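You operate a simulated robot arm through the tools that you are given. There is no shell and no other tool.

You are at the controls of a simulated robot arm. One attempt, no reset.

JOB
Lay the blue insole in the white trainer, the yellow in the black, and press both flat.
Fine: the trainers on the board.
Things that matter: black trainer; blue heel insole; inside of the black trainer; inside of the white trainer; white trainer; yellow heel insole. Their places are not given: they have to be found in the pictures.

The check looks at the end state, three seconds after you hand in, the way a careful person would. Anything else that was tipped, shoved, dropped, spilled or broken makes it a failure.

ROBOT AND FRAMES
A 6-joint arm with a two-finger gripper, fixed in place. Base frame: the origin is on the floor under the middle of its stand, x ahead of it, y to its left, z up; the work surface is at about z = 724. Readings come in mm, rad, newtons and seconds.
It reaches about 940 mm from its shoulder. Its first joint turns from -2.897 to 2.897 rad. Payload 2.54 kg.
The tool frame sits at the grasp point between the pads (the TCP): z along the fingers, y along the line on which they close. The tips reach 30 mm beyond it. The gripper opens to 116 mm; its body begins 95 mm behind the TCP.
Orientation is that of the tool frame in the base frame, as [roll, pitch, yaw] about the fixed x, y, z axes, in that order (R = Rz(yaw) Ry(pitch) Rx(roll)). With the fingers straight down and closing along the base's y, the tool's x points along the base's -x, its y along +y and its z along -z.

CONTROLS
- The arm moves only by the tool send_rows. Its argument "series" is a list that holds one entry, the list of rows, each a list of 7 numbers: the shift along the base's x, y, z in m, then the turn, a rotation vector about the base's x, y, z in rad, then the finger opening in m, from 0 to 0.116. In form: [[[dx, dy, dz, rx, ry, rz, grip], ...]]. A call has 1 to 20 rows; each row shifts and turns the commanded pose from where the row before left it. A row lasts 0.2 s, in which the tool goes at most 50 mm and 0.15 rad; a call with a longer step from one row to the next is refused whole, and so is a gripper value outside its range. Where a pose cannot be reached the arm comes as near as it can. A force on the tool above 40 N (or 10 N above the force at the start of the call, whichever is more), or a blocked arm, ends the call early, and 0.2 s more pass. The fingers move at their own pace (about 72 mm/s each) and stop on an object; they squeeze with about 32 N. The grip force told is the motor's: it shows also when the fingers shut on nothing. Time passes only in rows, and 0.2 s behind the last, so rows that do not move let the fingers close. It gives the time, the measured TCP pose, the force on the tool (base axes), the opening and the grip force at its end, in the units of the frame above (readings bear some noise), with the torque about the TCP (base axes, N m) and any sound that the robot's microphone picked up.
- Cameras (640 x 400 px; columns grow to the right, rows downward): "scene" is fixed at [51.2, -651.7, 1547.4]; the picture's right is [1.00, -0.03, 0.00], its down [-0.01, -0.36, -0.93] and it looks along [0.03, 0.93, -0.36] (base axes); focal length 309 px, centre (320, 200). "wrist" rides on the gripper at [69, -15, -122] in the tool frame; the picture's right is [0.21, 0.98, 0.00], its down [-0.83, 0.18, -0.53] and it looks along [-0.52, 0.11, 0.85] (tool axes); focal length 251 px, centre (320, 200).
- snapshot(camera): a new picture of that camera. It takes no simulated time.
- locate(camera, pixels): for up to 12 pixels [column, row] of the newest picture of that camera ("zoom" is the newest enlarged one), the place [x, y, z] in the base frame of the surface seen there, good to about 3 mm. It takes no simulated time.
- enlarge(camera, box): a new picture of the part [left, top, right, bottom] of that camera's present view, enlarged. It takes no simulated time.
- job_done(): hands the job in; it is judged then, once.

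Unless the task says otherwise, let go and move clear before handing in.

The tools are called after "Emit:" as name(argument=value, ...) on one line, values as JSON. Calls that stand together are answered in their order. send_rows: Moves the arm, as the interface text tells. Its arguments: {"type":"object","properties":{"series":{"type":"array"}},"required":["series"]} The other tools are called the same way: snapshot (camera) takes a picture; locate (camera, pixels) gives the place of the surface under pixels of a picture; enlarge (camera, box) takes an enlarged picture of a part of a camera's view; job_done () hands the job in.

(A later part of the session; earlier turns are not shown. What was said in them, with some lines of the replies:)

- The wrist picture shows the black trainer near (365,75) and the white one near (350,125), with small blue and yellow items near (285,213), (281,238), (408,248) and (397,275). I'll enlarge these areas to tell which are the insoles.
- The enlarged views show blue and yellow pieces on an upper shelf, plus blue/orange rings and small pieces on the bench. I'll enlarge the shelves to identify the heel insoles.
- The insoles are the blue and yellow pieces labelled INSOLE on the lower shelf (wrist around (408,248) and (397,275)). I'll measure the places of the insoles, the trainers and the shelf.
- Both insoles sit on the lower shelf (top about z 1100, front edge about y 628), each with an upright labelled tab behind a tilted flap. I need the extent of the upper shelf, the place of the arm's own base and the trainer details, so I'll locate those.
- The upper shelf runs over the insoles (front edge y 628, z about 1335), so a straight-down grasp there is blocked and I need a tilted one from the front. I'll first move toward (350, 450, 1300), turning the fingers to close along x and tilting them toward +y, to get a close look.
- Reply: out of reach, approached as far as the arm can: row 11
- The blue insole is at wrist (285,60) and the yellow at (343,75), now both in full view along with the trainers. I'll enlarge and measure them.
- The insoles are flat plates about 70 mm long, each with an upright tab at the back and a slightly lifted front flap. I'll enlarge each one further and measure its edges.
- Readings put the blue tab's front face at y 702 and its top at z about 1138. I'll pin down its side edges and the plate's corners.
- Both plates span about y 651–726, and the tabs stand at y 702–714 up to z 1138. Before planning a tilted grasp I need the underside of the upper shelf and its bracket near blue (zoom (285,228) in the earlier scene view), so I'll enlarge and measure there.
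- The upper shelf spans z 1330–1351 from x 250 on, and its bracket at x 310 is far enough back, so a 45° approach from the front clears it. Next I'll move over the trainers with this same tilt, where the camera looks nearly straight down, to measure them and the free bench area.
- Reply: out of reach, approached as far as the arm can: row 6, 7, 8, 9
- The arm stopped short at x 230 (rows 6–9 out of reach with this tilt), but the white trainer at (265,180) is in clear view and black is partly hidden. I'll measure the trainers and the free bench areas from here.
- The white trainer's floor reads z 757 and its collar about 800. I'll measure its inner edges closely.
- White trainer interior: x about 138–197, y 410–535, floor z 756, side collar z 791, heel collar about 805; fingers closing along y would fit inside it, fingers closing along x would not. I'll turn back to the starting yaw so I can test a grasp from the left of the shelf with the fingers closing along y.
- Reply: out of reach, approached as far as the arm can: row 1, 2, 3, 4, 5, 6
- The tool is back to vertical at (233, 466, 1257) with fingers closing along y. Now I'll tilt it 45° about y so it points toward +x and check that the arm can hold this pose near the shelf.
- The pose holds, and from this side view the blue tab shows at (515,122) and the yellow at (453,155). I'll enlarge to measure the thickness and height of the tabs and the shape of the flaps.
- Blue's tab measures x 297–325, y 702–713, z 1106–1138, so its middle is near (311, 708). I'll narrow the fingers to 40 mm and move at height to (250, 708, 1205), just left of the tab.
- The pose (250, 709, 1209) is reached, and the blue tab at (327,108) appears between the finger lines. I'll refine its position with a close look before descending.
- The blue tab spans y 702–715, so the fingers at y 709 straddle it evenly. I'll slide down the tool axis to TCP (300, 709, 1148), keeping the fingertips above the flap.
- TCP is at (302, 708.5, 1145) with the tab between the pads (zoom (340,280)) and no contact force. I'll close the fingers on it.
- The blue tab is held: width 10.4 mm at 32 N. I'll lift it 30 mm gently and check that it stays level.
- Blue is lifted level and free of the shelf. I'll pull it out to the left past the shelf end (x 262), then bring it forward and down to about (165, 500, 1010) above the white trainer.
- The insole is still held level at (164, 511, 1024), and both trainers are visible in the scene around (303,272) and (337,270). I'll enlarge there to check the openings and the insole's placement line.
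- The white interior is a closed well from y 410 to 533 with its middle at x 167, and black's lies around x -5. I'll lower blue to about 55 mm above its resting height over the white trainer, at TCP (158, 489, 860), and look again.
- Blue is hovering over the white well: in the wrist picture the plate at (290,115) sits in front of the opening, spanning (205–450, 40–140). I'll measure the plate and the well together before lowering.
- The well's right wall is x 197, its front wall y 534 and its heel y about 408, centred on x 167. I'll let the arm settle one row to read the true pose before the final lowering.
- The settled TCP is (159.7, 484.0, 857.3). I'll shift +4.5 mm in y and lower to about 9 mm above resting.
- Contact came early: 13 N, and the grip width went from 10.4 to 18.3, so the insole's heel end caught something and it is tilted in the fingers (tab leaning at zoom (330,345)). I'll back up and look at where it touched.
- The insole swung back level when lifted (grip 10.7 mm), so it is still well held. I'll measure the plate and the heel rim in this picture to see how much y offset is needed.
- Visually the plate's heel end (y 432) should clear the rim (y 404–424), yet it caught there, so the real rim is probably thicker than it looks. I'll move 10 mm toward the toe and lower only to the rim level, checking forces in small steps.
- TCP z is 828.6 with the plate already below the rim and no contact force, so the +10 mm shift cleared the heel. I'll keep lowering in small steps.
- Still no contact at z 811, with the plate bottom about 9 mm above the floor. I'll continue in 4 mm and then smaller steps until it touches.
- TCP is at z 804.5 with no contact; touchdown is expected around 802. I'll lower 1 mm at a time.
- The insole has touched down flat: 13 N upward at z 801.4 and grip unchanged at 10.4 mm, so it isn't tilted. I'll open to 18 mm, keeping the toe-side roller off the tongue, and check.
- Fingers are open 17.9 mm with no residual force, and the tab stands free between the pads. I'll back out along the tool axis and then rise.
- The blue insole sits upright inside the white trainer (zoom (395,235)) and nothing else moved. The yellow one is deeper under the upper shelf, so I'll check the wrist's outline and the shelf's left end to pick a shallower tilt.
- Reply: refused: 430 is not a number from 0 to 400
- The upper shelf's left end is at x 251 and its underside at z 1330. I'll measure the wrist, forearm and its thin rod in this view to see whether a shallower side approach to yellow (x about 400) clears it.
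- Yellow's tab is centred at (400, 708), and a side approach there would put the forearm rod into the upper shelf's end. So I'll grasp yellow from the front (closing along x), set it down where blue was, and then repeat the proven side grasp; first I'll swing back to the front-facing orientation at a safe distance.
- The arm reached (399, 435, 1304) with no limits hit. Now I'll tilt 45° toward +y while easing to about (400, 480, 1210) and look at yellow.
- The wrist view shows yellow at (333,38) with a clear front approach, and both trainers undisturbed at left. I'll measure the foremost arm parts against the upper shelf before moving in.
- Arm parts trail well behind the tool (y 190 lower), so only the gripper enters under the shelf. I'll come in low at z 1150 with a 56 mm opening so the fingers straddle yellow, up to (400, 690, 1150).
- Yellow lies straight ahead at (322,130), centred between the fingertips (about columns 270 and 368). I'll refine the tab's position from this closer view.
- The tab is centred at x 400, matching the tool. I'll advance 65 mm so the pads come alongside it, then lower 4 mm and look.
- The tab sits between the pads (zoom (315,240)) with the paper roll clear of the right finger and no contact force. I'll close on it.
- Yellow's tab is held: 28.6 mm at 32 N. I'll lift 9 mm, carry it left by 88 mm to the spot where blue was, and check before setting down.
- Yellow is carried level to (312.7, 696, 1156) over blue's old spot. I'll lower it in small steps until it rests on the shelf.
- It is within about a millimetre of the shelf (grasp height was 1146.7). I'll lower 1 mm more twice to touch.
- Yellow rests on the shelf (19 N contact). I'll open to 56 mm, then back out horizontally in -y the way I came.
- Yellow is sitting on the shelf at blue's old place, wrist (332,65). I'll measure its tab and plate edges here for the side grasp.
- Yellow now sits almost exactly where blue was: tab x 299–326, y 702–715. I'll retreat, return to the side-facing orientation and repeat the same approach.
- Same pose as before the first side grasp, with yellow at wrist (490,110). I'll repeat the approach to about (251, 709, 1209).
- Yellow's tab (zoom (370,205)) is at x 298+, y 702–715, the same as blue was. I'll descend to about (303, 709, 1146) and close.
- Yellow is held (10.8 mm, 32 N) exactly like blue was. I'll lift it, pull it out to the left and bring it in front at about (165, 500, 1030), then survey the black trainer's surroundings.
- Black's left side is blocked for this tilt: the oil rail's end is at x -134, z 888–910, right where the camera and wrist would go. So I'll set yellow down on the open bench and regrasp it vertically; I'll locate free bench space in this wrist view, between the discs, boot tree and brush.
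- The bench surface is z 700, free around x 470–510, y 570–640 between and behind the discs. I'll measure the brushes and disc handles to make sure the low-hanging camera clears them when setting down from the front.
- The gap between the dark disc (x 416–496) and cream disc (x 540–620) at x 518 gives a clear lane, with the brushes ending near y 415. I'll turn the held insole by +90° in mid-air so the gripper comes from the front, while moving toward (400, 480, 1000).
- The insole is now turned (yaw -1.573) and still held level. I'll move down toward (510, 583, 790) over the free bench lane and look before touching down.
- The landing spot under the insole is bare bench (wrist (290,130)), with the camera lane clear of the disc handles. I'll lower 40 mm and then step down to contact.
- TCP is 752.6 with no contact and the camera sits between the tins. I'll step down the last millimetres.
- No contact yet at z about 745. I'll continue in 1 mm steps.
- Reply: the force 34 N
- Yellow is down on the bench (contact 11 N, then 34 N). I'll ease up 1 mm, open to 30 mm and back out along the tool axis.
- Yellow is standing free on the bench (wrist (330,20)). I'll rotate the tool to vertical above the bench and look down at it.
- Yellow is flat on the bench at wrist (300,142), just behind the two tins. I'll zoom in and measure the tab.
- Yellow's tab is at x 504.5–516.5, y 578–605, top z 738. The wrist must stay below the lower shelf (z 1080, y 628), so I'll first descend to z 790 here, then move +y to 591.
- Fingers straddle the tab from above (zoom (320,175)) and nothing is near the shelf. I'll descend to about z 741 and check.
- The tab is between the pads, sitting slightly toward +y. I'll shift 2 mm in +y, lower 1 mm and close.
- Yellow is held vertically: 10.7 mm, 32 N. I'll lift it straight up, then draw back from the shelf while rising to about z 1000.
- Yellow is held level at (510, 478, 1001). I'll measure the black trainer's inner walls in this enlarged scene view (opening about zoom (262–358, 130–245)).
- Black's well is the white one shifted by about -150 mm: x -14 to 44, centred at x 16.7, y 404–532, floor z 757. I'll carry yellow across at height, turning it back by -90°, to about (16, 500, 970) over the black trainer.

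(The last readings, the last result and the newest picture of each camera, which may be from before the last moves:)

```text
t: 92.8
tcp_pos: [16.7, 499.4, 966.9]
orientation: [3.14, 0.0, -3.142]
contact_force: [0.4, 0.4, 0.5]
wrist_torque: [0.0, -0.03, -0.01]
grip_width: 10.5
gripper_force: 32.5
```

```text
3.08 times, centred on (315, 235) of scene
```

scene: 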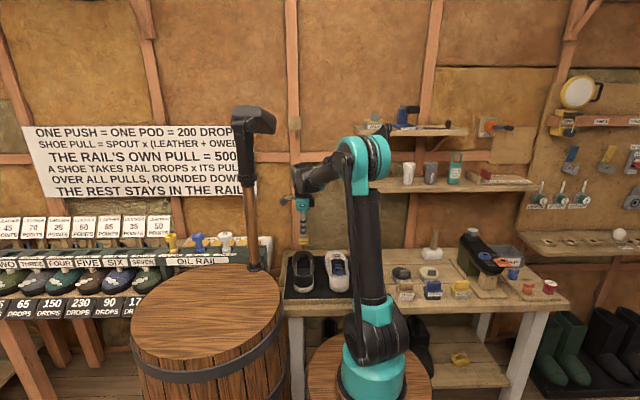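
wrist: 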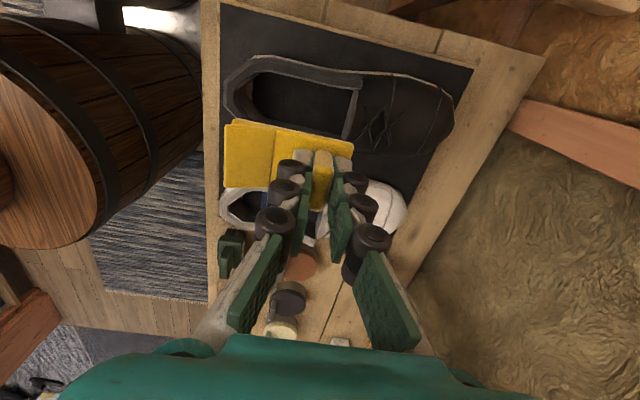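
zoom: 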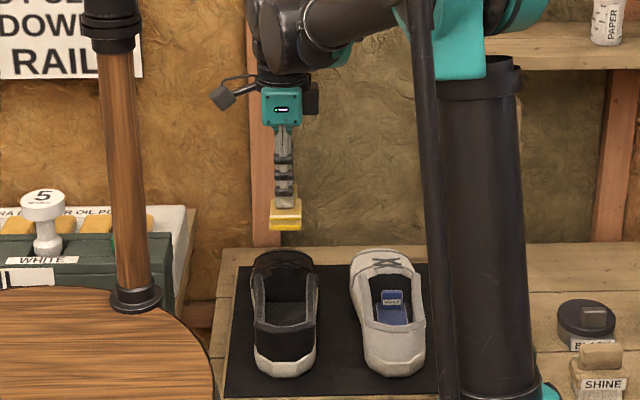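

Yellow hangs straight above the black trainer, aligned with it. I'll lower to about z 862, just above the rim, and check alignment.

Emit:
send_rows(series=[[[0, 0, -0.02, 0, 0, 0, 0.0], [0, 0, -0.025, 0, 0, 0, 0.0], [0, 0, -0.025, 0, 0, 0, 0.0], [0, 0, -0.02, 0, 0, 0, 0.0], [0, 0, -0.015, 0, 0, 0, 0.0], [0, 0, 0, 0, 0, 0, 0.0], [0, 0, 0, 0, 0, 0, 0.0]]])

Emit:
snapshot(camera="wrist")

Emit:
enlarge(camera="wrist", box=[170, 20, 470, 200])

Emit:
enlarge(camera="scene", box=[275, 225, 345, 300])

Emit:
locate(camera="zoom", pixels=[[230, 145], [300, 145], [262, 145], [230, 165], [300, 165], [265, 165], [300, 250], [230, 250], [265, 240], [190, 230], [345, 230], [265, 120]])

```text
t: 94.4
tcp_pos: [15.4, 496.8, 861.3]
orientation: [-3.141, 0.001, -3.141]
contact_force: [0.5, 0.0, 0.0]
wrist_torque: [0.02, 0.02, 0.01]
grip_width: 10.3
gripper_force: 31.7
```

```text
taken
```

wrist: 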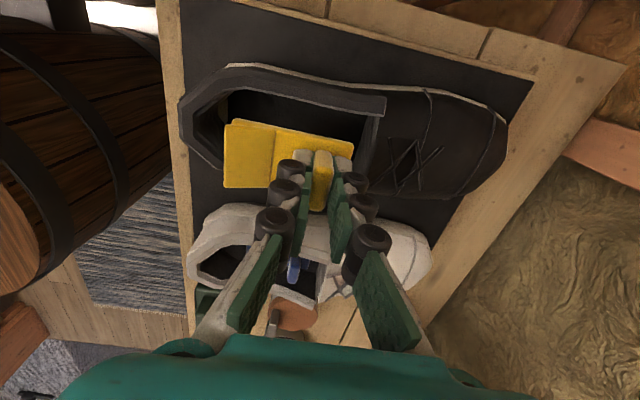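

```text
2.13 times, centred on (320, 110) of wrist
```

zoom: 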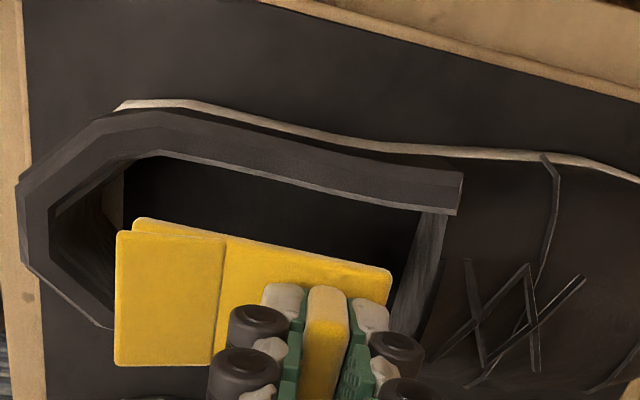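

```text
5.33 times, centred on (310, 262) of scene
```

zoom: 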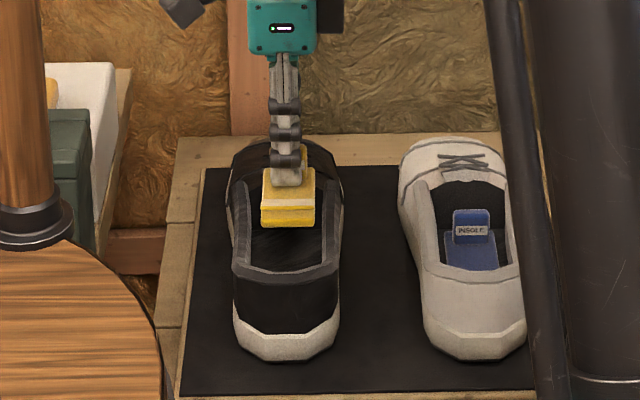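

```text
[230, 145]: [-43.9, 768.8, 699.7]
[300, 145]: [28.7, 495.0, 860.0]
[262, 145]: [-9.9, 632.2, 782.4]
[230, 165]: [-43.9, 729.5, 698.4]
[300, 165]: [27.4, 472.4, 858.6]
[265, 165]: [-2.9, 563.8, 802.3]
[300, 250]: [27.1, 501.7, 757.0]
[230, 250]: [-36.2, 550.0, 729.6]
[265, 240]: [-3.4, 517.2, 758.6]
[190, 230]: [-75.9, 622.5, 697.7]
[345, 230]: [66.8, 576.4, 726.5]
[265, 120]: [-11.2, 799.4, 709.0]
```

Yellow is poised just above the black well (scene zoom (288,200)). I'll locate the plate's front corners to confirm centring on x 16.7.

Emit:
locate(camera="zoom", pixels=[[264, 222], [313, 222], [288, 222], [266, 205], [312, 205], [288, 210], [268, 180], [310, 180], [240, 240], [330, 240], [330, 210], [246, 210]])

Emit:
locate(camera="wrist", pixels=[[234, 124], [228, 130], [226, 186], [350, 146], [300, 135], [280, 128], [260, 95], [330, 105], [362, 120], [215, 95], [196, 120], [230, 160]])

```text
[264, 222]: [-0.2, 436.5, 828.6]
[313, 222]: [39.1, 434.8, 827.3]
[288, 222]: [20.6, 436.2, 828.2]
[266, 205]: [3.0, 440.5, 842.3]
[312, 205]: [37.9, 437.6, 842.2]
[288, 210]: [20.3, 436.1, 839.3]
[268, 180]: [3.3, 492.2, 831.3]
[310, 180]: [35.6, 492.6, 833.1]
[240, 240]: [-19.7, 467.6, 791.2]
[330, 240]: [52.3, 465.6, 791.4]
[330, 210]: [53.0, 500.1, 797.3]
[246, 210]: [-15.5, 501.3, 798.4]
```

```text
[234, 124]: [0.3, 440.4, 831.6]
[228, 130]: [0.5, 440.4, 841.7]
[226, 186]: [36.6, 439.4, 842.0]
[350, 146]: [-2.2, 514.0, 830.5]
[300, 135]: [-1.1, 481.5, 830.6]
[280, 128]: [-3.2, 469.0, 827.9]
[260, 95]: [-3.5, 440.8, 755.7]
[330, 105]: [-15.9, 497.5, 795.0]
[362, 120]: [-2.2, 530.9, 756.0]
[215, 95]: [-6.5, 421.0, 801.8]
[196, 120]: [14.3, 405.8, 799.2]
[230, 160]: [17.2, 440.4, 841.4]
```

The plate spans x -1 to 39 and starts at y 438; blue cleared the heel starting at 442. I'll shift +3 mm in y and -1 mm in x and lower in small steps, watching the force.

Emit:
send_rows(series=[[[-0.001, 0.003, 0, 0, 0, 0, 0.0], [0, 0, -0.01, 0, 0, 0, 0.0], [0, 0, -0.01, 0, 0, 0, 0.0], [0, 0, 0, 0, 0, 0, 0.0]]])

Emit:
send_rows(series=[[[0, 0, -0.004, 0, 0, 0, 0.0], [0, 0, -0.004, 0, 0, 0, 0.0]]])

Emit:
send_rows(series=[[[0, 0, -0.004, 0, 0, 0, 0.0], [0, 0, -0.004, 0, 0, 0, 0.0]]])

Emit:
enlarge(camera="wrist", box=[170, 20, 470, 200])

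```text
t: 95.4
tcp_pos: [16.8, 499.9, 842.0]
orientation: [-3.141, 0.0, -3.141]
contact_force: [0.6, 0.8, -0.5]
wrist_torque: [0.0, -0.02, -0.02]
grip_width: 10.3
gripper_force: 32.4
```

```text
t: 96.0
tcp_pos: [16.4, 502.0, 834.4]
orientation: [-3.141, 0.001, 3.141]
contact_force: [0.4, -0.8, 0.0]
wrist_torque: [-0.02, 0.0, -0.01]
grip_width: 10.4
gripper_force: 32.1
```

```text
t: 96.6
tcp_pos: [15.0, 500.6, 826.3]
orientation: [-3.141, 0.0, 3.141]
contact_force: [-0.4, 0.9, -0.3]
wrist_torque: [0.02, 0.02, 0.03]
grip_width: 10.4
gripper_force: 31.9
```

```text
2.13 times, centred on (320, 110) of wrist
```

zoom: 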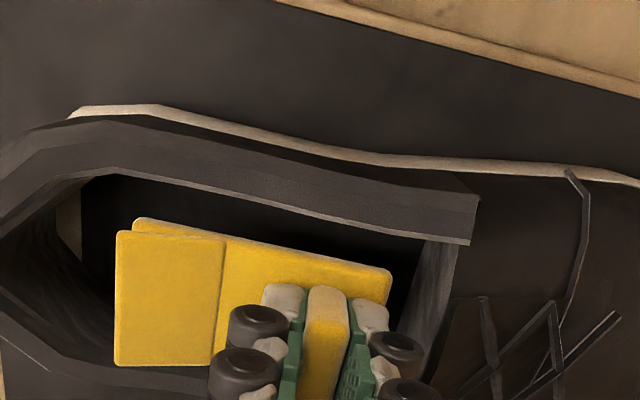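

Yellow is entering the well centred, with no contact at z 826. I'll continue stepping down toward touchdown near z 796.

Emit:
send_rows(series=[[[0, 0, -0.004, 0, 0, 0, 0.0], [0, 0, -0.004, 0, 0, 0, 0.0]]])

Emit:
send_rows(series=[[[0, 0, -0.004, 0, 0, 0, 0.0], [0, 0, -0.004, 0, 0, 0, 0.0]]])

Emit:
send_rows(series=[[[0, 0, -0.003, 0, 0, 0, 0.0], [0, 0, -0.003, 0, 0, 0, 0.0]]])

Emit:
send_rows(series=[[[0, 0, -0.002, 0, 0, 0, 0.0], [0, 0, -0.001, 0, 0, 0, 0.0]]])

```text
t: 97.2
tcp_pos: [14.9, 501.8, 820.2]
orientation: [3.141, 0.0, 3.141]
contact_force: [0.1, 0.3, 0.1]
wrist_torque: [0.02, -0.01, -0.02]
grip_width: 10.5
gripper_force: 31.9
```

```text
t: 97.8
tcp_pos: [16.5, 500.9, 811.5]
orientation: [-3.141, -0.002, -3.142]
contact_force: [0.1, 0.7, -0.2]
wrist_torque: [0.0, 0.0, 0.06]
grip_width: 10.6
gripper_force: 32.2
```

```text
t: 98.4
tcp_pos: [17.0, 500.1, 805.5]
orientation: [-3.141, 0.0, -3.141]
contact_force: [-0.8, 0.1, -1.3]
wrist_torque: [0.02, 0.0, 0.02]
grip_width: 10.5
gripper_force: 32.5
```

```text
t: 99.0
tcp_pos: [15.1, 501.4, 801.1]
orientation: [-3.141, 0.0, -3.141]
contact_force: [0.3, -0.5, 1.0]
wrist_torque: [0.01, -0.03, 0.0]
grip_width: 10.6
gripper_force: 31.5
```

Still free at z 801. I'll lower in 1–2 mm steps until it touches the floor.

Emit:
send_rows(series=[[[0, 0, -0.002, 0, 0, 0, 0.0], [0, 0, -0.001, 0, 0, 0, 0.0]]])

Emit:
send_rows(series=[[[0, 0, -0.001, 0, 0, 0, 0.0], [0, 0, 0, 0, 0, 0, 0.0]]])

Emit:
send_rows(series=[[[0, 0, -0.001, 0, 0, 0, 0.0], [0, 0, 0, 0, 0, 0, 0.0]]])

Emit:
send_rows(series=[[[0, 0, -0.001, 0, 0, 0, 0.0], [0, 0, 0, 0, 0, 0, 0.0]]])

```text
t: 99.6
tcp_pos: [14.1, 501.5, 799.6]
orientation: [3.141, 0.0, -3.142]
contact_force: [-0.1, -0.3, -0.8]
wrist_torque: [0.01, 0.05, -0.02]
grip_width: 10.4
gripper_force: 31.9
```

```text
t: 100.2
tcp_pos: [16.1, 501.6, 798.2]
orientation: [3.14, 0.001, 3.141]
contact_force: [0.0, 1.2, -0.8]
wrist_torque: [0.03, -0.01, -0.01]
grip_width: 10.9
gripper_force: 31.3
```

```text
t: 100.8
tcp_pos: [15.0, 502.0, 796.2]
orientation: [3.141, -0.001, -3.141]
contact_force: [-1.2, 0.6, -0.2]
wrist_torque: [0.0, 0.0, 0.04]
grip_width: 10.6
gripper_force: 32.0
```

```text
t: 101.4
tcp_pos: [14.8, 500.2, 795.4]
orientation: [3.141, -0.001, -3.141]
contact_force: [0.0, -0.1, 0.6]
wrist_torque: [-0.02, 0.01, 0.06]
grip_width: 10.3
gripper_force: 31.9
```

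At z 795.4 it is right at the expected touchdown. I'll lower 1 mm more to confirm contact.

Emit:
send_rows(series=[[[0, 0, -0.001, 0, 0, 0, 0.0], [0, 0, 0, 0, 0, 0, 0.0]]])

Emit:
send_rows(series=[[[0, 0, -0.0007, 0, 0, 0, 0.0], [0, 0, 0, 0, 0, 0, 0.0]]])

```text
t: 102.0
tcp_pos: [15.5, 500.3, 794.6]
orientation: [3.141, 0.001, -3.141]
contact_force: [-2.9, 1.1, 16.8]
wrist_torque: [0.02, 0.06, -0.02]
grip_width: 10.6
gripper_force: 32.1
```

```text
t: 102.6
tcp_pos: [15.9, 501.0, 795.4]
orientation: [3.141, 0.001, -3.14]
contact_force: [0.1, 0.3, 31.5]
wrist_torque: [-0.02, -0.06, -0.01]
grip_width: 10.2
gripper_force: 31.9
```

Yellow is pressed on the black trainer's floor (31 N). I'll relieve 1 mm, open to 18 mm and lift straight up to look.

Emit:
send_rows(series=[[[0, 0, 0.001, 0, 0, 0, 0.0], [0, 0, 0, 0, 0, 0, 0.018], [0, 0, 0, 0, 0, 0, 0.018], [0, 0, 0.004, 0, 0, 0, 0.018], [0, 0, 0.01, 0, 0, 0, 0.018], [0, 0, 0.015, 0, 0, 0, 0.018], [0, 0, 0.025, 0, 0, 0, 0.018], [0, 0, 0.03, 0, 0, 0, 0.018], [0, 0, 0.03, 0, 0, 0, 0.018], [0, 0, 0.03, 0, 0, 0, 0.018], [0, 0, 0, 0, 0, 0, 0.018]]])

Emit:
snapshot(camera="wrist")

Emit:
enlarge(camera="wrist", box=[170, 0, 470, 200])

Emit:
enlarge(camera="scene", box=[280, 235, 360, 300])

```text
t: 105.0
tcp_pos: [16.4, 500.9, 940.6]
orientation: [3.141, 0.001, -3.14]
contact_force: [-0.2, -0.5, 0.1]
wrist_torque: [0.01, -0.01, 0.0]
grip_width: 18.3
gripper_force: 0.2
```

```text
taken
```

wrist: 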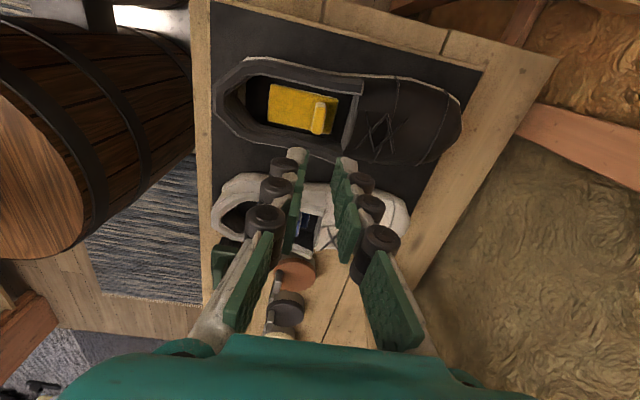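

```text
2.00 times, centred on (320, 100) of wrist
```

zoom: 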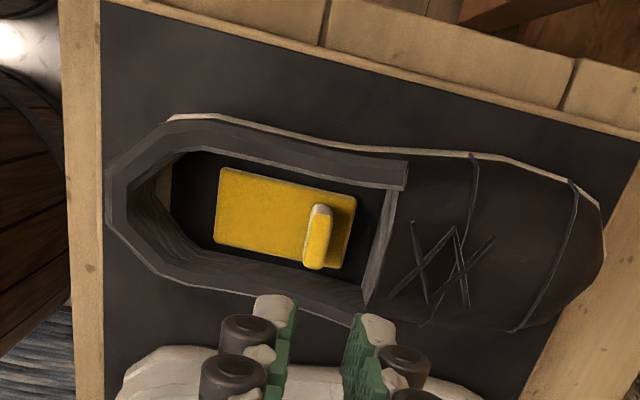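

```text
6.15 times, centred on (320, 268) of scene
```

zoom: 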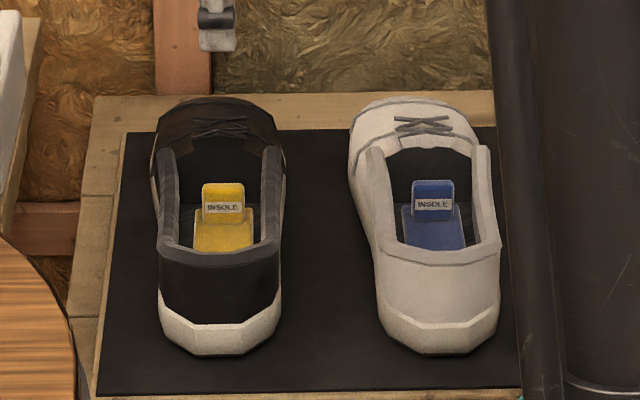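

Yellow sits in the black well and its heel flap now looks flat (no raised edge at zoom (240,210)). I'll zoom closely on both insoles to compare their flaps.

Emit:
enlarge(camera="wrist", box=[240, 65, 370, 150])

Emit:
locate(camera="zoom", pixels=[[150, 110], [160, 150], [150, 200], [200, 150], [250, 160], [300, 180], [130, 100], [130, 220], [380, 250], [400, 150], [440, 200], [380, 200]])

Emit:
enlarge(camera="scene", box=[325, 255, 350, 280])

Emit:
enlarge(camera="scene", box=[292, 255, 317, 280])

```text
4.71 times, centred on (305, 108) of wrist
```

zoom: 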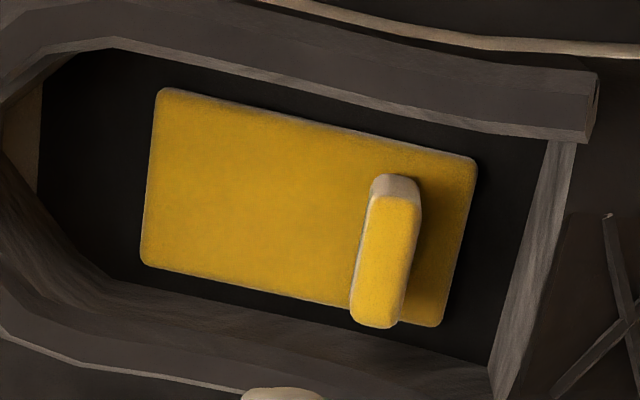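

```text
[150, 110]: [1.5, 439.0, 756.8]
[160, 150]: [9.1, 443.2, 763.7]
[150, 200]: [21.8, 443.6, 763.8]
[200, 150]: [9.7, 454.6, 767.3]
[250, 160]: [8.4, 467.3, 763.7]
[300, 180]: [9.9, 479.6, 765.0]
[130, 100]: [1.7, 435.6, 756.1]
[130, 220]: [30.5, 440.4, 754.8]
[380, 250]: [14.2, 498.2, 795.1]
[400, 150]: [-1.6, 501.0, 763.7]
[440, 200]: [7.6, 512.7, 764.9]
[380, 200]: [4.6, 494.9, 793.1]
```

```text
16.00 times, centred on (338, 268) of scene
```

zoom: 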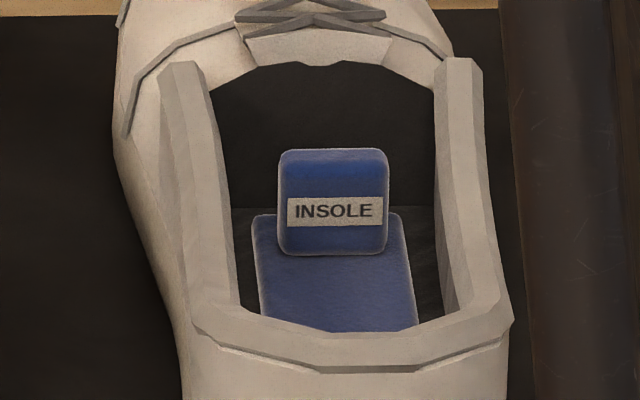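

```text
16.00 times, centred on (304, 268) of scene
```

zoom: 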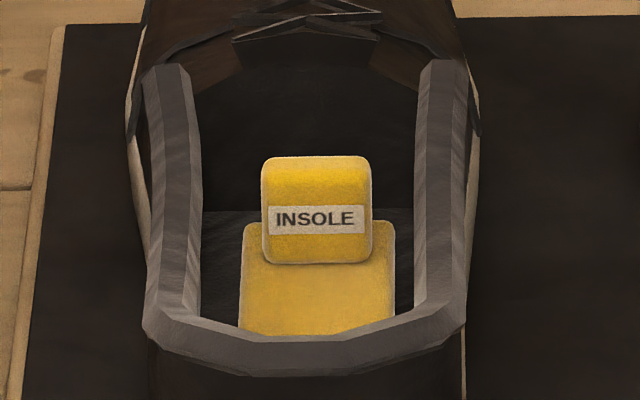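

Yellow's plate now reads z 764 all over with no raised flap, so it's pressed flat. Blue only saw about 13 N, so I'll move over the white trainer to inspect its flap.

Emit:
send_rows(series=[[[0.02, 0, 0, 0, 0, 0, 0.018], [0.03, 0, 0, 0, 0, 0, 0.018], [0.03, 0, 0, 0, 0, 0, 0.01], [0.03, 0, 0, 0, 0, 0, 0.0], [0.03, 0, 0, 0, 0, 0, 0.0], [0.01, 0, 0, 0, 0, 0, 0.0], [0, 0, 0, 0, 0, 0, 0.0]]])

Emit:
snapshot(camera="wrist")

Emit:
enlarge(camera="wrist", box=[240, 65, 370, 150])

Emit:
locate(camera="zoom", pixels=[[150, 110], [160, 150], [150, 200], [200, 150], [250, 160], [300, 180], [180, 120], [170, 220], [380, 250], [400, 150], [440, 200], [380, 200]])

```text
t: 106.6
tcp_pos: [167.2, 502.0, 939.4]
orientation: [-3.142, 0.0, 3.141]
contact_force: [0.8, 0.2, -0.1]
wrist_torque: [-0.02, -0.01, -0.02]
grip_width: 0.0
gripper_force: 28.7
```

```text
taken
```

wrist: 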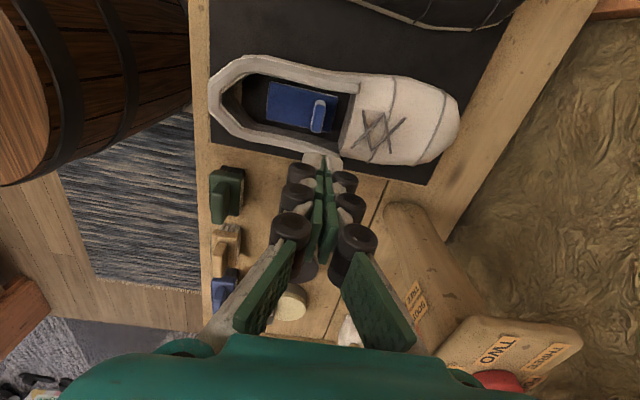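

```text
4.71 times, centred on (305, 108) of wrist
```

zoom: 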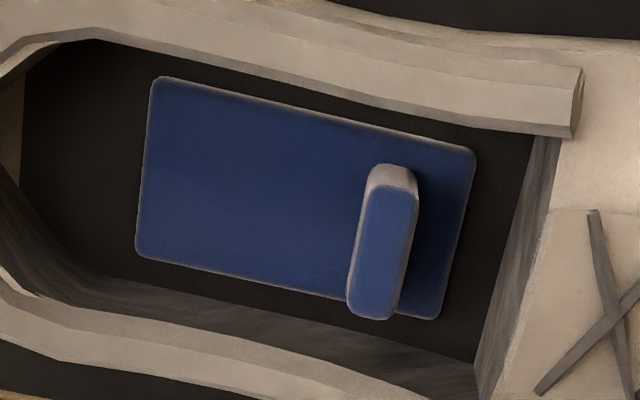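

```text
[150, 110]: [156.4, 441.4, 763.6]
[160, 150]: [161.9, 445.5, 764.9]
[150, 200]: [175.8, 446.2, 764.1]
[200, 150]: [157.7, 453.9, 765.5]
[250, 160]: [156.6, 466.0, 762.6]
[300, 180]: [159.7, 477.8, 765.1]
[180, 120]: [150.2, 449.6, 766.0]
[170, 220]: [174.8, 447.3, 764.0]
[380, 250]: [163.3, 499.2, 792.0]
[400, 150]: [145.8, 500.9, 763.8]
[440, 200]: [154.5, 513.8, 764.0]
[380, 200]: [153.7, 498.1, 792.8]
```

Blue's flap is flat too (z 764 across the plate). To be certain both are pressed down, I'll push gently on each plate with the closed fingertips, starting with blue between heel end and tab at (167, 465).

Emit:
send_rows(series=[[[0, -0.018, 0, 0, 0, 0, 0.0], [0, -0.019, 0, 0, 0, 0, 0.0], [0, 0, -0.025, 0, 0, 0, 0.0], [0, 0, -0.03, 0, 0, 0, 0.0], [0, 0, -0.03, 0, 0, 0, 0.0], [0, 0, -0.025, 0, 0, 0, 0.0], [0, 0, -0.015, 0, 0, 0, 0.0], [0, 0, 0, 0, 0, 0, 0.0]]])

Emit:
enlarge(camera="wrist", box=[170, 40, 470, 240])

Emit:
enlarge(camera="scene", box=[280, 225, 370, 300])

```text
t: 108.4
tcp_pos: [165.1, 464.7, 814.1]
orientation: [-3.141, 0.0, 3.141]
contact_force: [-0.5, -0.1, 0.0]
wrist_torque: [-0.05, 0.01, 0.01]
grip_width: 0.0
gripper_force: 28.2
```

```text
2.00 times, centred on (320, 140) of wrist
```

zoom: 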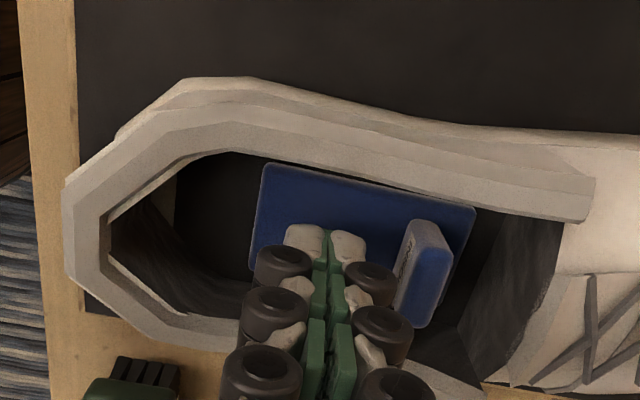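

```text
5.33 times, centred on (325, 262) of scene
```

zoom: 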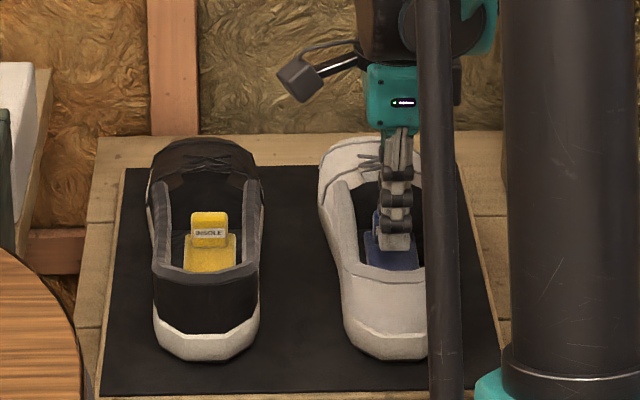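

The closed fingertips are over blue's plate with room to the tab and walls. I'll lower to contact and press.

Emit:
send_rows(series=[[[0, 0, -0.008, 0, 0, 0, 0.0], [0, 0, -0.006, 0, 0, 0, 0.0], [0, 0, -0.003, 0, 0, 0, 0.0]]])

Emit:
send_rows(series=[[[0, 0, -0.0015, 0, 0, 0, 0.0], [0, 0, 0, 0, 0, 0, 0.0]]])

Emit:
send_rows(series=[[[0, 0, -0.001, 0, 0, 0, 0.0], [0, 0, 0, 0, 0, 0, 0.0]]])

Emit:
send_rows(series=[[[0, 0, -0.001, 0, 0, 0, 0.0], [0, 0, 0, 0, 0, 0, 0.0]]])

```text
t: 109.2
tcp_pos: [164.6, 464.0, 796.9]
orientation: [3.141, 0.001, -3.14]
contact_force: [1.1, 0.7, 0.0]
wrist_torque: [0.01, -0.01, 0.02]
grip_width: 0.1
gripper_force: 28.4
```

```text
t: 109.8
tcp_pos: [166.0, 464.5, 796.6]
orientation: [3.141, 0.0, -3.141]
contact_force: [0.5, -0.3, -0.1]
wrist_torque: [-0.01, 0.0, 0.01]
grip_width: 0.0
gripper_force: 28.9
```

```text
t: 110.4
tcp_pos: [165.4, 464.5, 795.1]
orientation: [-3.141, -0.001, -3.141]
contact_force: [0.1, 0.0, -0.4]
wrist_torque: [0.03, -0.01, 0.01]
grip_width: 0.0
gripper_force: 28.4
```

```text
t: 111.0
tcp_pos: [165.4, 465.6, 794.6]
orientation: [3.141, 0.0, -3.142]
contact_force: [-0.4, 0.2, 0.6]
wrist_torque: [0.0, 0.01, -0.01]
grip_width: 0.1
gripper_force: 29.1
```

Not touching yet at z 794.6. I'll continue down in 1 mm steps.

Emit:
send_rows(series=[[[0, 0, -0.001, 0, 0, 0, 0.0], [0, 0, 0, 0, 0, 0, 0.0]]])

Emit:
send_rows(series=[[[0, 0, -0.001, 0, 0, 0, 0.0], [0, 0, 0, 0, 0, 0, 0.0]]])

Emit:
send_rows(series=[[[0, 0, -0.0007, 0, 0, 0, 0.0], [0, 0, 0, 0, 0, 0, 0.0]]])

```text
t: 111.6
tcp_pos: [164.3, 464.0, 793.6]
orientation: [3.14, 0.001, -3.14]
contact_force: [-0.5, -0.4, -0.2]
wrist_torque: [0.01, -0.02, 0.01]
grip_width: 0.2
gripper_force: 28.8
```

```text
t: 112.2
tcp_pos: [166.3, 464.1, 791.4]
orientation: [3.141, 0.0, 3.141]
contact_force: [-1.8, 2.1, 12.5]
wrist_torque: [0.04, 0.01, 0.02]
grip_width: 6.2
gripper_force: 29.2
```

```text
t: 112.7
tcp_pos: [165.4, 465.2, 790.4]
orientation: [-3.142, -0.001, -3.141]
contact_force: [-1.0, -1.8, 24.4]
wrist_torque: [-0.01, 0.04, 0.03]
grip_width: 6.3
gripper_force: 28.7
stopped in row 2: the force on the tool passed its limit at 44 N (the readings are from after the stop); the commanded pose is now the measured one
```

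Blue was pressed with up to 44 N. I'll lift clear straight up and look at it again.

Emit:
send_rows(series=[[[0, 0, 0.005, 0, 0, 0, 0.006], [0, 0, 0.015, 0, 0, 0, 0.006], [0, 0, 0.025, 0, 0, 0, 0.0], [0, 0, 0.035, 0, 0, 0, 0.0], [0, 0, 0.035, 0, 0, 0, 0.0], [0, 0, 0.03, 0, 0, 0, 0.0], [0, 0.035, 0, 0, 0, 0, 0.0], [0, 0, 0, 0, 0, 0, 0.0]]])

Emit:
snapshot(camera="wrist")

Emit:
enlarge(camera="wrist", box=[210, 40, 400, 170])

Emit:
locate(camera="zoom", pixels=[[210, 170], [220, 200], [250, 230], [300, 200], [350, 220], [260, 180], [370, 250], [380, 280], [430, 200], [420, 260], [230, 240], [330, 250]])

```text
t: 114.5
tcp_pos: [167.3, 499.9, 934.8]
orientation: [3.142, 0.0, 3.141]
contact_force: [0.0, 0.8, 0.3]
wrist_torque: [0.01, -0.02, -0.02]
grip_width: 0.0
gripper_force: 28.5
```

```text
taken
```

wrist: 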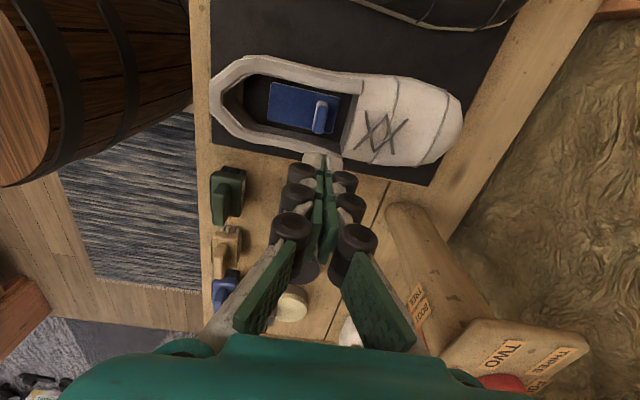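

```text
3.08 times, centred on (305, 105) of wrist
```

zoom: 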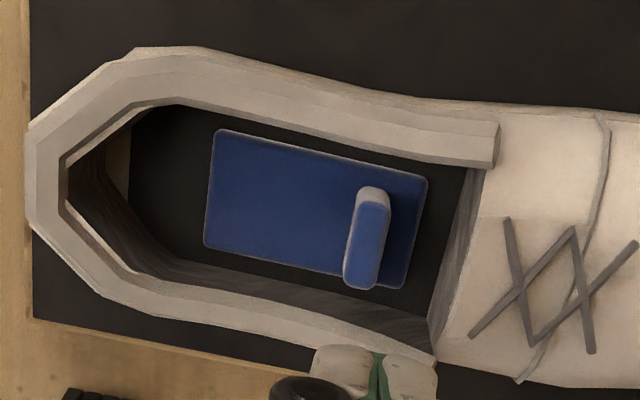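

```text
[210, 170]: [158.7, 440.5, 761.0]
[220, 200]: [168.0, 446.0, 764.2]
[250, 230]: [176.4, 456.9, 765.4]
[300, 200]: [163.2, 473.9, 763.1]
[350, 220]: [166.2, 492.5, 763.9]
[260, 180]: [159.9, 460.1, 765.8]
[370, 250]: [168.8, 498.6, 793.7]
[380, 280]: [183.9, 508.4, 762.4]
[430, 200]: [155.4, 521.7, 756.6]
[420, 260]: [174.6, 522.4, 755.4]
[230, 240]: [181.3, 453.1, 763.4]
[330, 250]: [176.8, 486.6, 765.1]
```

Blue lies flat (z 764 throughout) and centred. I'll do the same press on yellow: move over (16, 465) and down to just above its plate.

Emit:
send_rows(series=[[[-0.025, -0.005, 0, 0, 0, 0, 0.0], [-0.03, -0.007, 0, 0, 0, 0, 0.0], [-0.033, -0.008, 0, 0, 0, 0, 0.0], [-0.033, -0.008, 0, 0, 0, 0, 0.0], [-0.03, -0.007, 0, 0, 0, 0, 0.0], [0, 0, -0.025, 0, 0, 0, 0.0], [0, 0, -0.03, 0, 0, 0, 0.0], [0, 0, -0.03, 0, 0, 0, 0.0], [0, 0, -0.025, 0, 0, 0, 0.0], [0, 0, -0.012, 0, 0, 0, 0.0], [0, 0, 0, 0, 0, 0, 0.0]]])

Emit:
enlarge(camera="wrist", box=[170, 40, 470, 240])

Emit:
enlarge(camera="scene", box=[270, 225, 360, 300])

```text
t: 116.9
tcp_pos: [15.7, 465.1, 811.4]
orientation: [-3.14, 0.001, 3.141]
contact_force: [0.7, 0.4, -0.2]
wrist_torque: [-0.02, -0.01, 0.01]
grip_width: 0.1
gripper_force: 28.5
```

```text
2.00 times, centred on (320, 140) of wrist
```

zoom: 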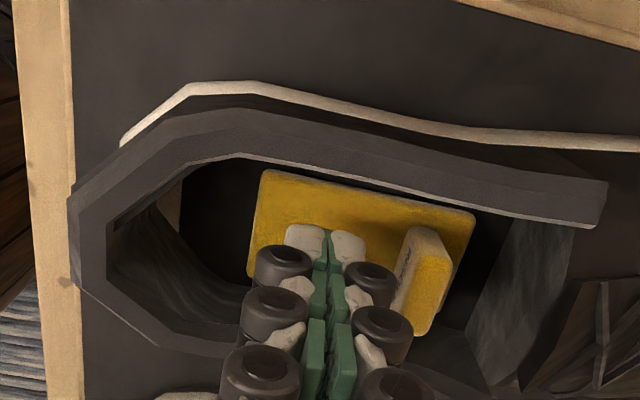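

```text
5.33 times, centred on (315, 262) of scene
```

zoom: 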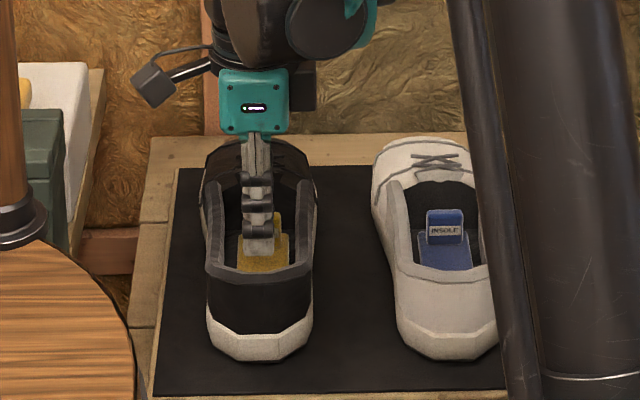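

The fingertips are over yellow's plate, clear of the tab and walls. I'll lower to contact near z 792 and press.

Emit:
send_rows(series=[[[0, 0, -0.008, 0, 0, 0, 0.0], [0, 0, -0.006, 0, 0, 0, 0.0], [0, 0, -0.003, 0, 0, 0, 0.0]]])

Emit:
send_rows(series=[[[0, 0, -0.001, 0, 0, 0, 0.0], [0, 0, 0, 0, 0, 0, 0.0]]])

Emit:
send_rows(series=[[[0, 0, -0.001, 0, 0, 0, 0.0], [0, 0, 0, 0, 0, 0, 0.0]]])

Emit:
send_rows(series=[[[0, 0, -0.001, 0, 0, 0, 0.0], [0, 0, 0, 0, 0, 0, 0.0]]])

```text
t: 117.7
tcp_pos: [14.4, 465.6, 795.4]
orientation: [3.141, 0.001, -3.142]
contact_force: [-0.3, 0.1, -0.5]
wrist_torque: [0.01, -0.01, 0.01]
grip_width: 0.0
gripper_force: 28.4
```

```text
t: 118.3
tcp_pos: [13.8, 464.8, 794.2]
orientation: [-3.141, 0.0, -3.141]
contact_force: [0.0, 0.3, -0.8]
wrist_torque: [-0.01, -0.02, 0.01]
grip_width: 0.0
gripper_force: 28.6
```

```text
t: 118.9
tcp_pos: [13.9, 465.2, 793.6]
orientation: [3.141, 0.0, 3.14]
contact_force: [0.0, -0.5, 0.0]
wrist_torque: [-0.01, 0.01, 0.0]
grip_width: 0.0
gripper_force: 28.7
```

```text
t: 119.5
tcp_pos: [14.4, 464.5, 792.4]
orientation: [-3.141, 0.0, 3.141]
contact_force: [-0.2, 0.6, 0.4]
wrist_torque: [0.01, 0.02, 0.01]
grip_width: 0.1
gripper_force: 28.2
```

Emit:
send_rows(series=[[[0, 0, -0.001, 0, 0, 0, 0.0], [0, 0, 0, 0, 0, 0, 0.0]]])

Emit:
send_rows(series=[[[0, 0, -0.0007, 0, 0, 0, 0.0], [0, 0, 0, 0, 0, 0, 0.0]]])

```text
t: 120.1
tcp_pos: [15.0, 465.7, 791.1]
orientation: [-3.14, 0.0, -3.141]
contact_force: [-2.0, -1.1, 9.7]
wrist_torque: [-0.05, 0.06, 0.01]
grip_width: 5.7
gripper_force: 28.6
```

```text
t: 120.7
tcp_pos: [14.1, 463.4, 790.7]
orientation: [3.141, 0.001, 3.14]
contact_force: [1.6, 0.3, 21.1]
wrist_torque: [-0.04, -0.04, -0.05]
grip_width: 6.0
gripper_force: 28.5
```

Contact on yellow: 9.7 N, then 21 N, so it is being pressed. I'll press slightly more, then lift straight up and inspect.

Emit:
send_rows(series=[[[0, 0, -0.0006, 0, 0, 0, 0.0], [0, 0, 0, 0, 0, 0, 0.0]]])

Emit:
send_rows(series=[[[0, 0, 0.005, 0, 0, 0, 0.006], [0, 0, 0.015, 0, 0, 0, 0.006], [0, 0, 0.025, 0, 0, 0, 0.0], [0, 0, 0.035, 0, 0, 0, 0.0], [0, 0, 0.035, 0, 0, 0, 0.0], [0, 0, 0.035, 0, 0, 0, 0.0], [0, 0.035, 0, 0, 0, 0, 0.0], [0, 0, 0, 0, 0, 0, 0.0]]])

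Emit:
snapshot(camera="wrist")

Emit:
enlarge(camera="wrist", box=[210, 40, 400, 170])

Emit:
locate(camera="zoom", pixels=[[210, 170], [220, 200], [250, 230], [300, 200], [340, 220], [260, 180], [370, 250], [380, 280], [430, 200], [420, 260], [230, 240], [330, 250]])

```text
t: 121.3
tcp_pos: [15.9, 464.6, 791.7]
orientation: [-3.14, 0.001, -3.141]
contact_force: [1.1, 1.6, 21.0]
wrist_torque: [0.01, -0.05, 0.01]
grip_width: 6.0
gripper_force: 28.3
```

```text
t: 123.1
tcp_pos: [16.5, 500.3, 941.7]
orientation: [3.141, 0.0, 3.141]
contact_force: [0.1, -0.3, -0.5]
wrist_torque: [-0.01, 0.0, 0.0]
grip_width: 0.0
gripper_force: 28.9
```

```text
taken
```

wrist: 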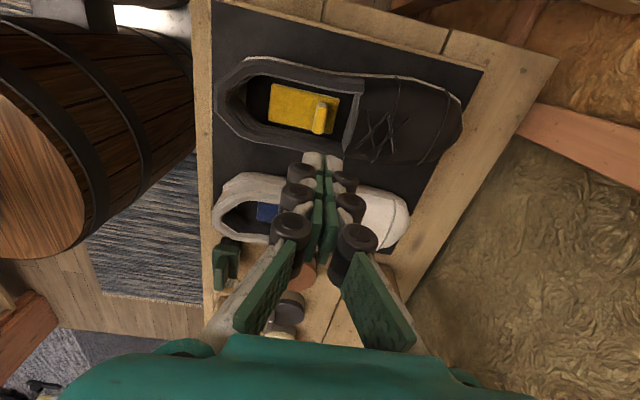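

```text
3.08 times, centred on (305, 105) of wrist
```

zoom: 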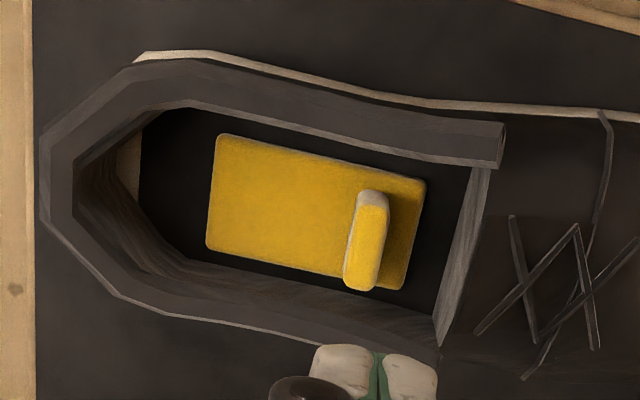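

```text
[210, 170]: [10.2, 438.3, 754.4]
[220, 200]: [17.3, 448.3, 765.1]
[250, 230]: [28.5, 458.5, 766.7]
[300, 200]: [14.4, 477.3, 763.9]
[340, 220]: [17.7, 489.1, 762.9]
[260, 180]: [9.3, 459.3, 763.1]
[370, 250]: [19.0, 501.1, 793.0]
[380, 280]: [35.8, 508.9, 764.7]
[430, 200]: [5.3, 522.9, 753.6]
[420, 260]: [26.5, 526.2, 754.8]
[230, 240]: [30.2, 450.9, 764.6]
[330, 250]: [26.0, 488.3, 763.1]
```

Both insoles lie flat, centred in the correct trainers. I'll raise the arm clear toward its starting pose and take a last look at the whole scene.

Emit:
send_rows(series=[[[0, 0, 0.03, 0, 0, 0, 0.02], [0.001, -0.008, 0.04, 0, 0, 0, 0.04], [0.001, -0.009, 0.045, 0, 0, 0, 0.06], [0.002, -0.009, 0.045, 0, 0, 0, 0.08], [0.002, -0.009, 0.045, 0, 0, 0, 0.1], [0.002, -0.009, 0.045, 0, 0, 0, 0.116], [0.002, -0.009, 0.045, 0, 0, 0, 0.116], [0.002, -0.009, 0.045, 0, 0, 0, 0.116], [0.002, -0.009, 0.045, 0, 0, 0, 0.116], [0.002, -0.009, 0.045, 0, 0, 0, 0.116], [0, -0.008, 0.035, 0, 0, 0, 0.116], [0, 0, 0, 0, 0, 0, 0.116], [0, 0, 0, 0, 0, 0, 0.116]]])

Emit:
snapshot(camera="wrist")

Emit:
snapshot(camera="scene")

Emit:
enlarge(camera="scene", box=[270, 220, 580, 400])

Emit:
enlarge(camera="wrist", box=[260, 20, 460, 145])

Emit:
enlarge(camera="scene", box=[360, 90, 560, 215])

```text
t: 125.9
tcp_pos: [29.7, 414.7, 1407.6]
orientation: [-3.141, 0.0, -3.141]
contact_force: [-0.1, -0.4, 0.1]
wrist_torque: [0.0, 0.01, 0.02]
grip_width: 116.1
gripper_force: 0.0
```

```text
taken
```

wrist: 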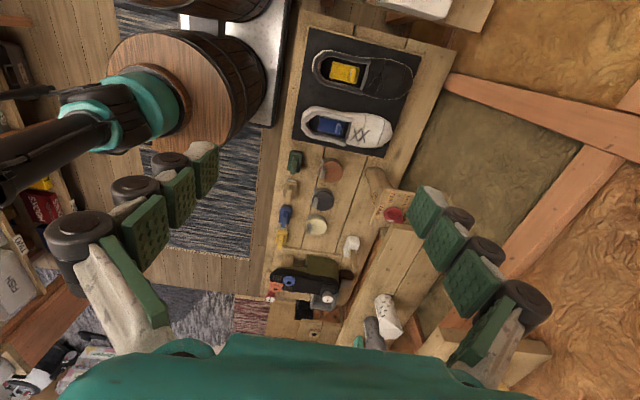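

```text
taken
```

scene: 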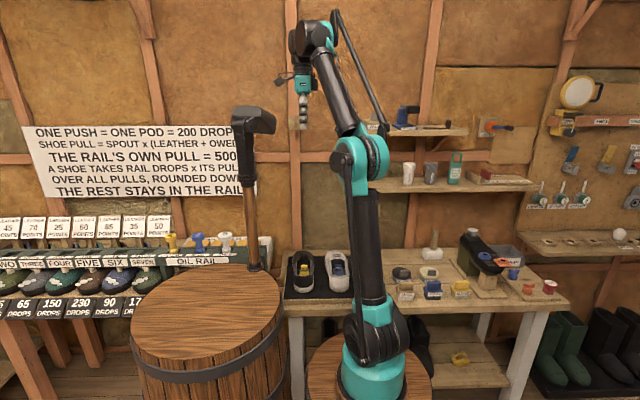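

```text
2.06 times, centred on (425, 310) of scene
```

zoom: 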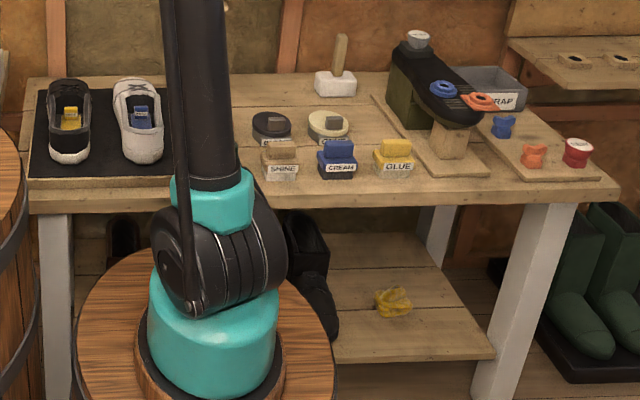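

```text
3.20 times, centred on (360, 82) of wrist
```

zoom: 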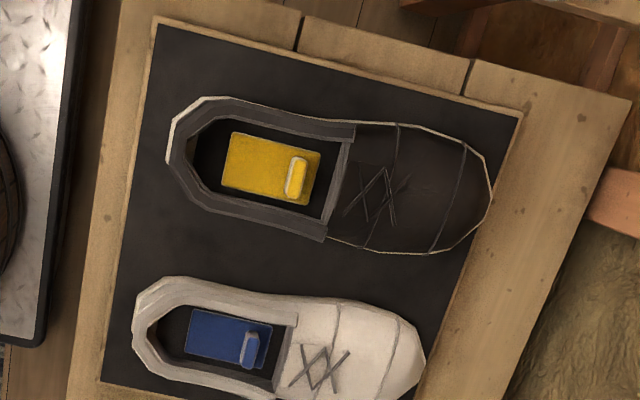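

```text
3.20 times, centred on (460, 152) of scene
```

zoom: 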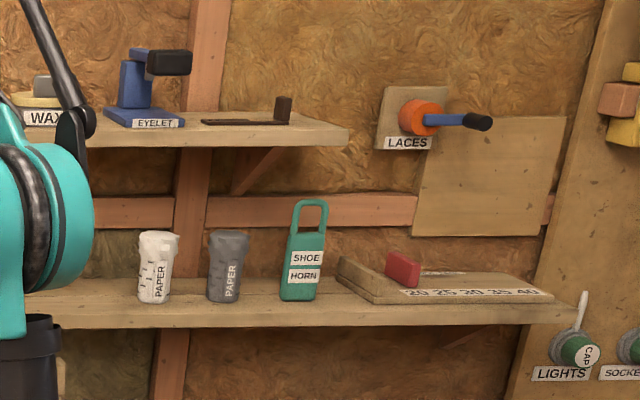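

The final pictures show blue flat in the white trainer (zoom (228,337)) and yellow flat in the black one (zoom (270,170)). The trainers are still on the board, the shelf and bench items look unchanged from the first pictures, and the arm is clear with the gripper open, so I'm handing in.

Emit:
job_done()

```text
The job is handed in.
```

The blue insole is in the white trainer and the yellow insole is in the black trainer. Both are pressed flat, and the job is handed in. In the last pictures each plate lies level on its trainer's floor and the raised flap at the heel end no longer shows on either one.

- **Blue:** On the first try its heel end caught on the white trainer's heel and tilted in the fingers. I lifted it, moved it 10 mm toward the toe and lowered it again. I then pressed it with up to 44 N.
- **Yellow:** I set it down twice on the way, once on its shelf and once on the bench, to change the grip. I then placed it in the black trainer and pressed it; the highest reading was about 31 N.

Both insoles sit with the labelled tab toward the toe, about 30 mm forward of the heel wall.

The trainers are still on the board. Nothing else on the shelves or bench looks moved compared with the first pictures. The gripper is open and the arm is back near its starting pose.
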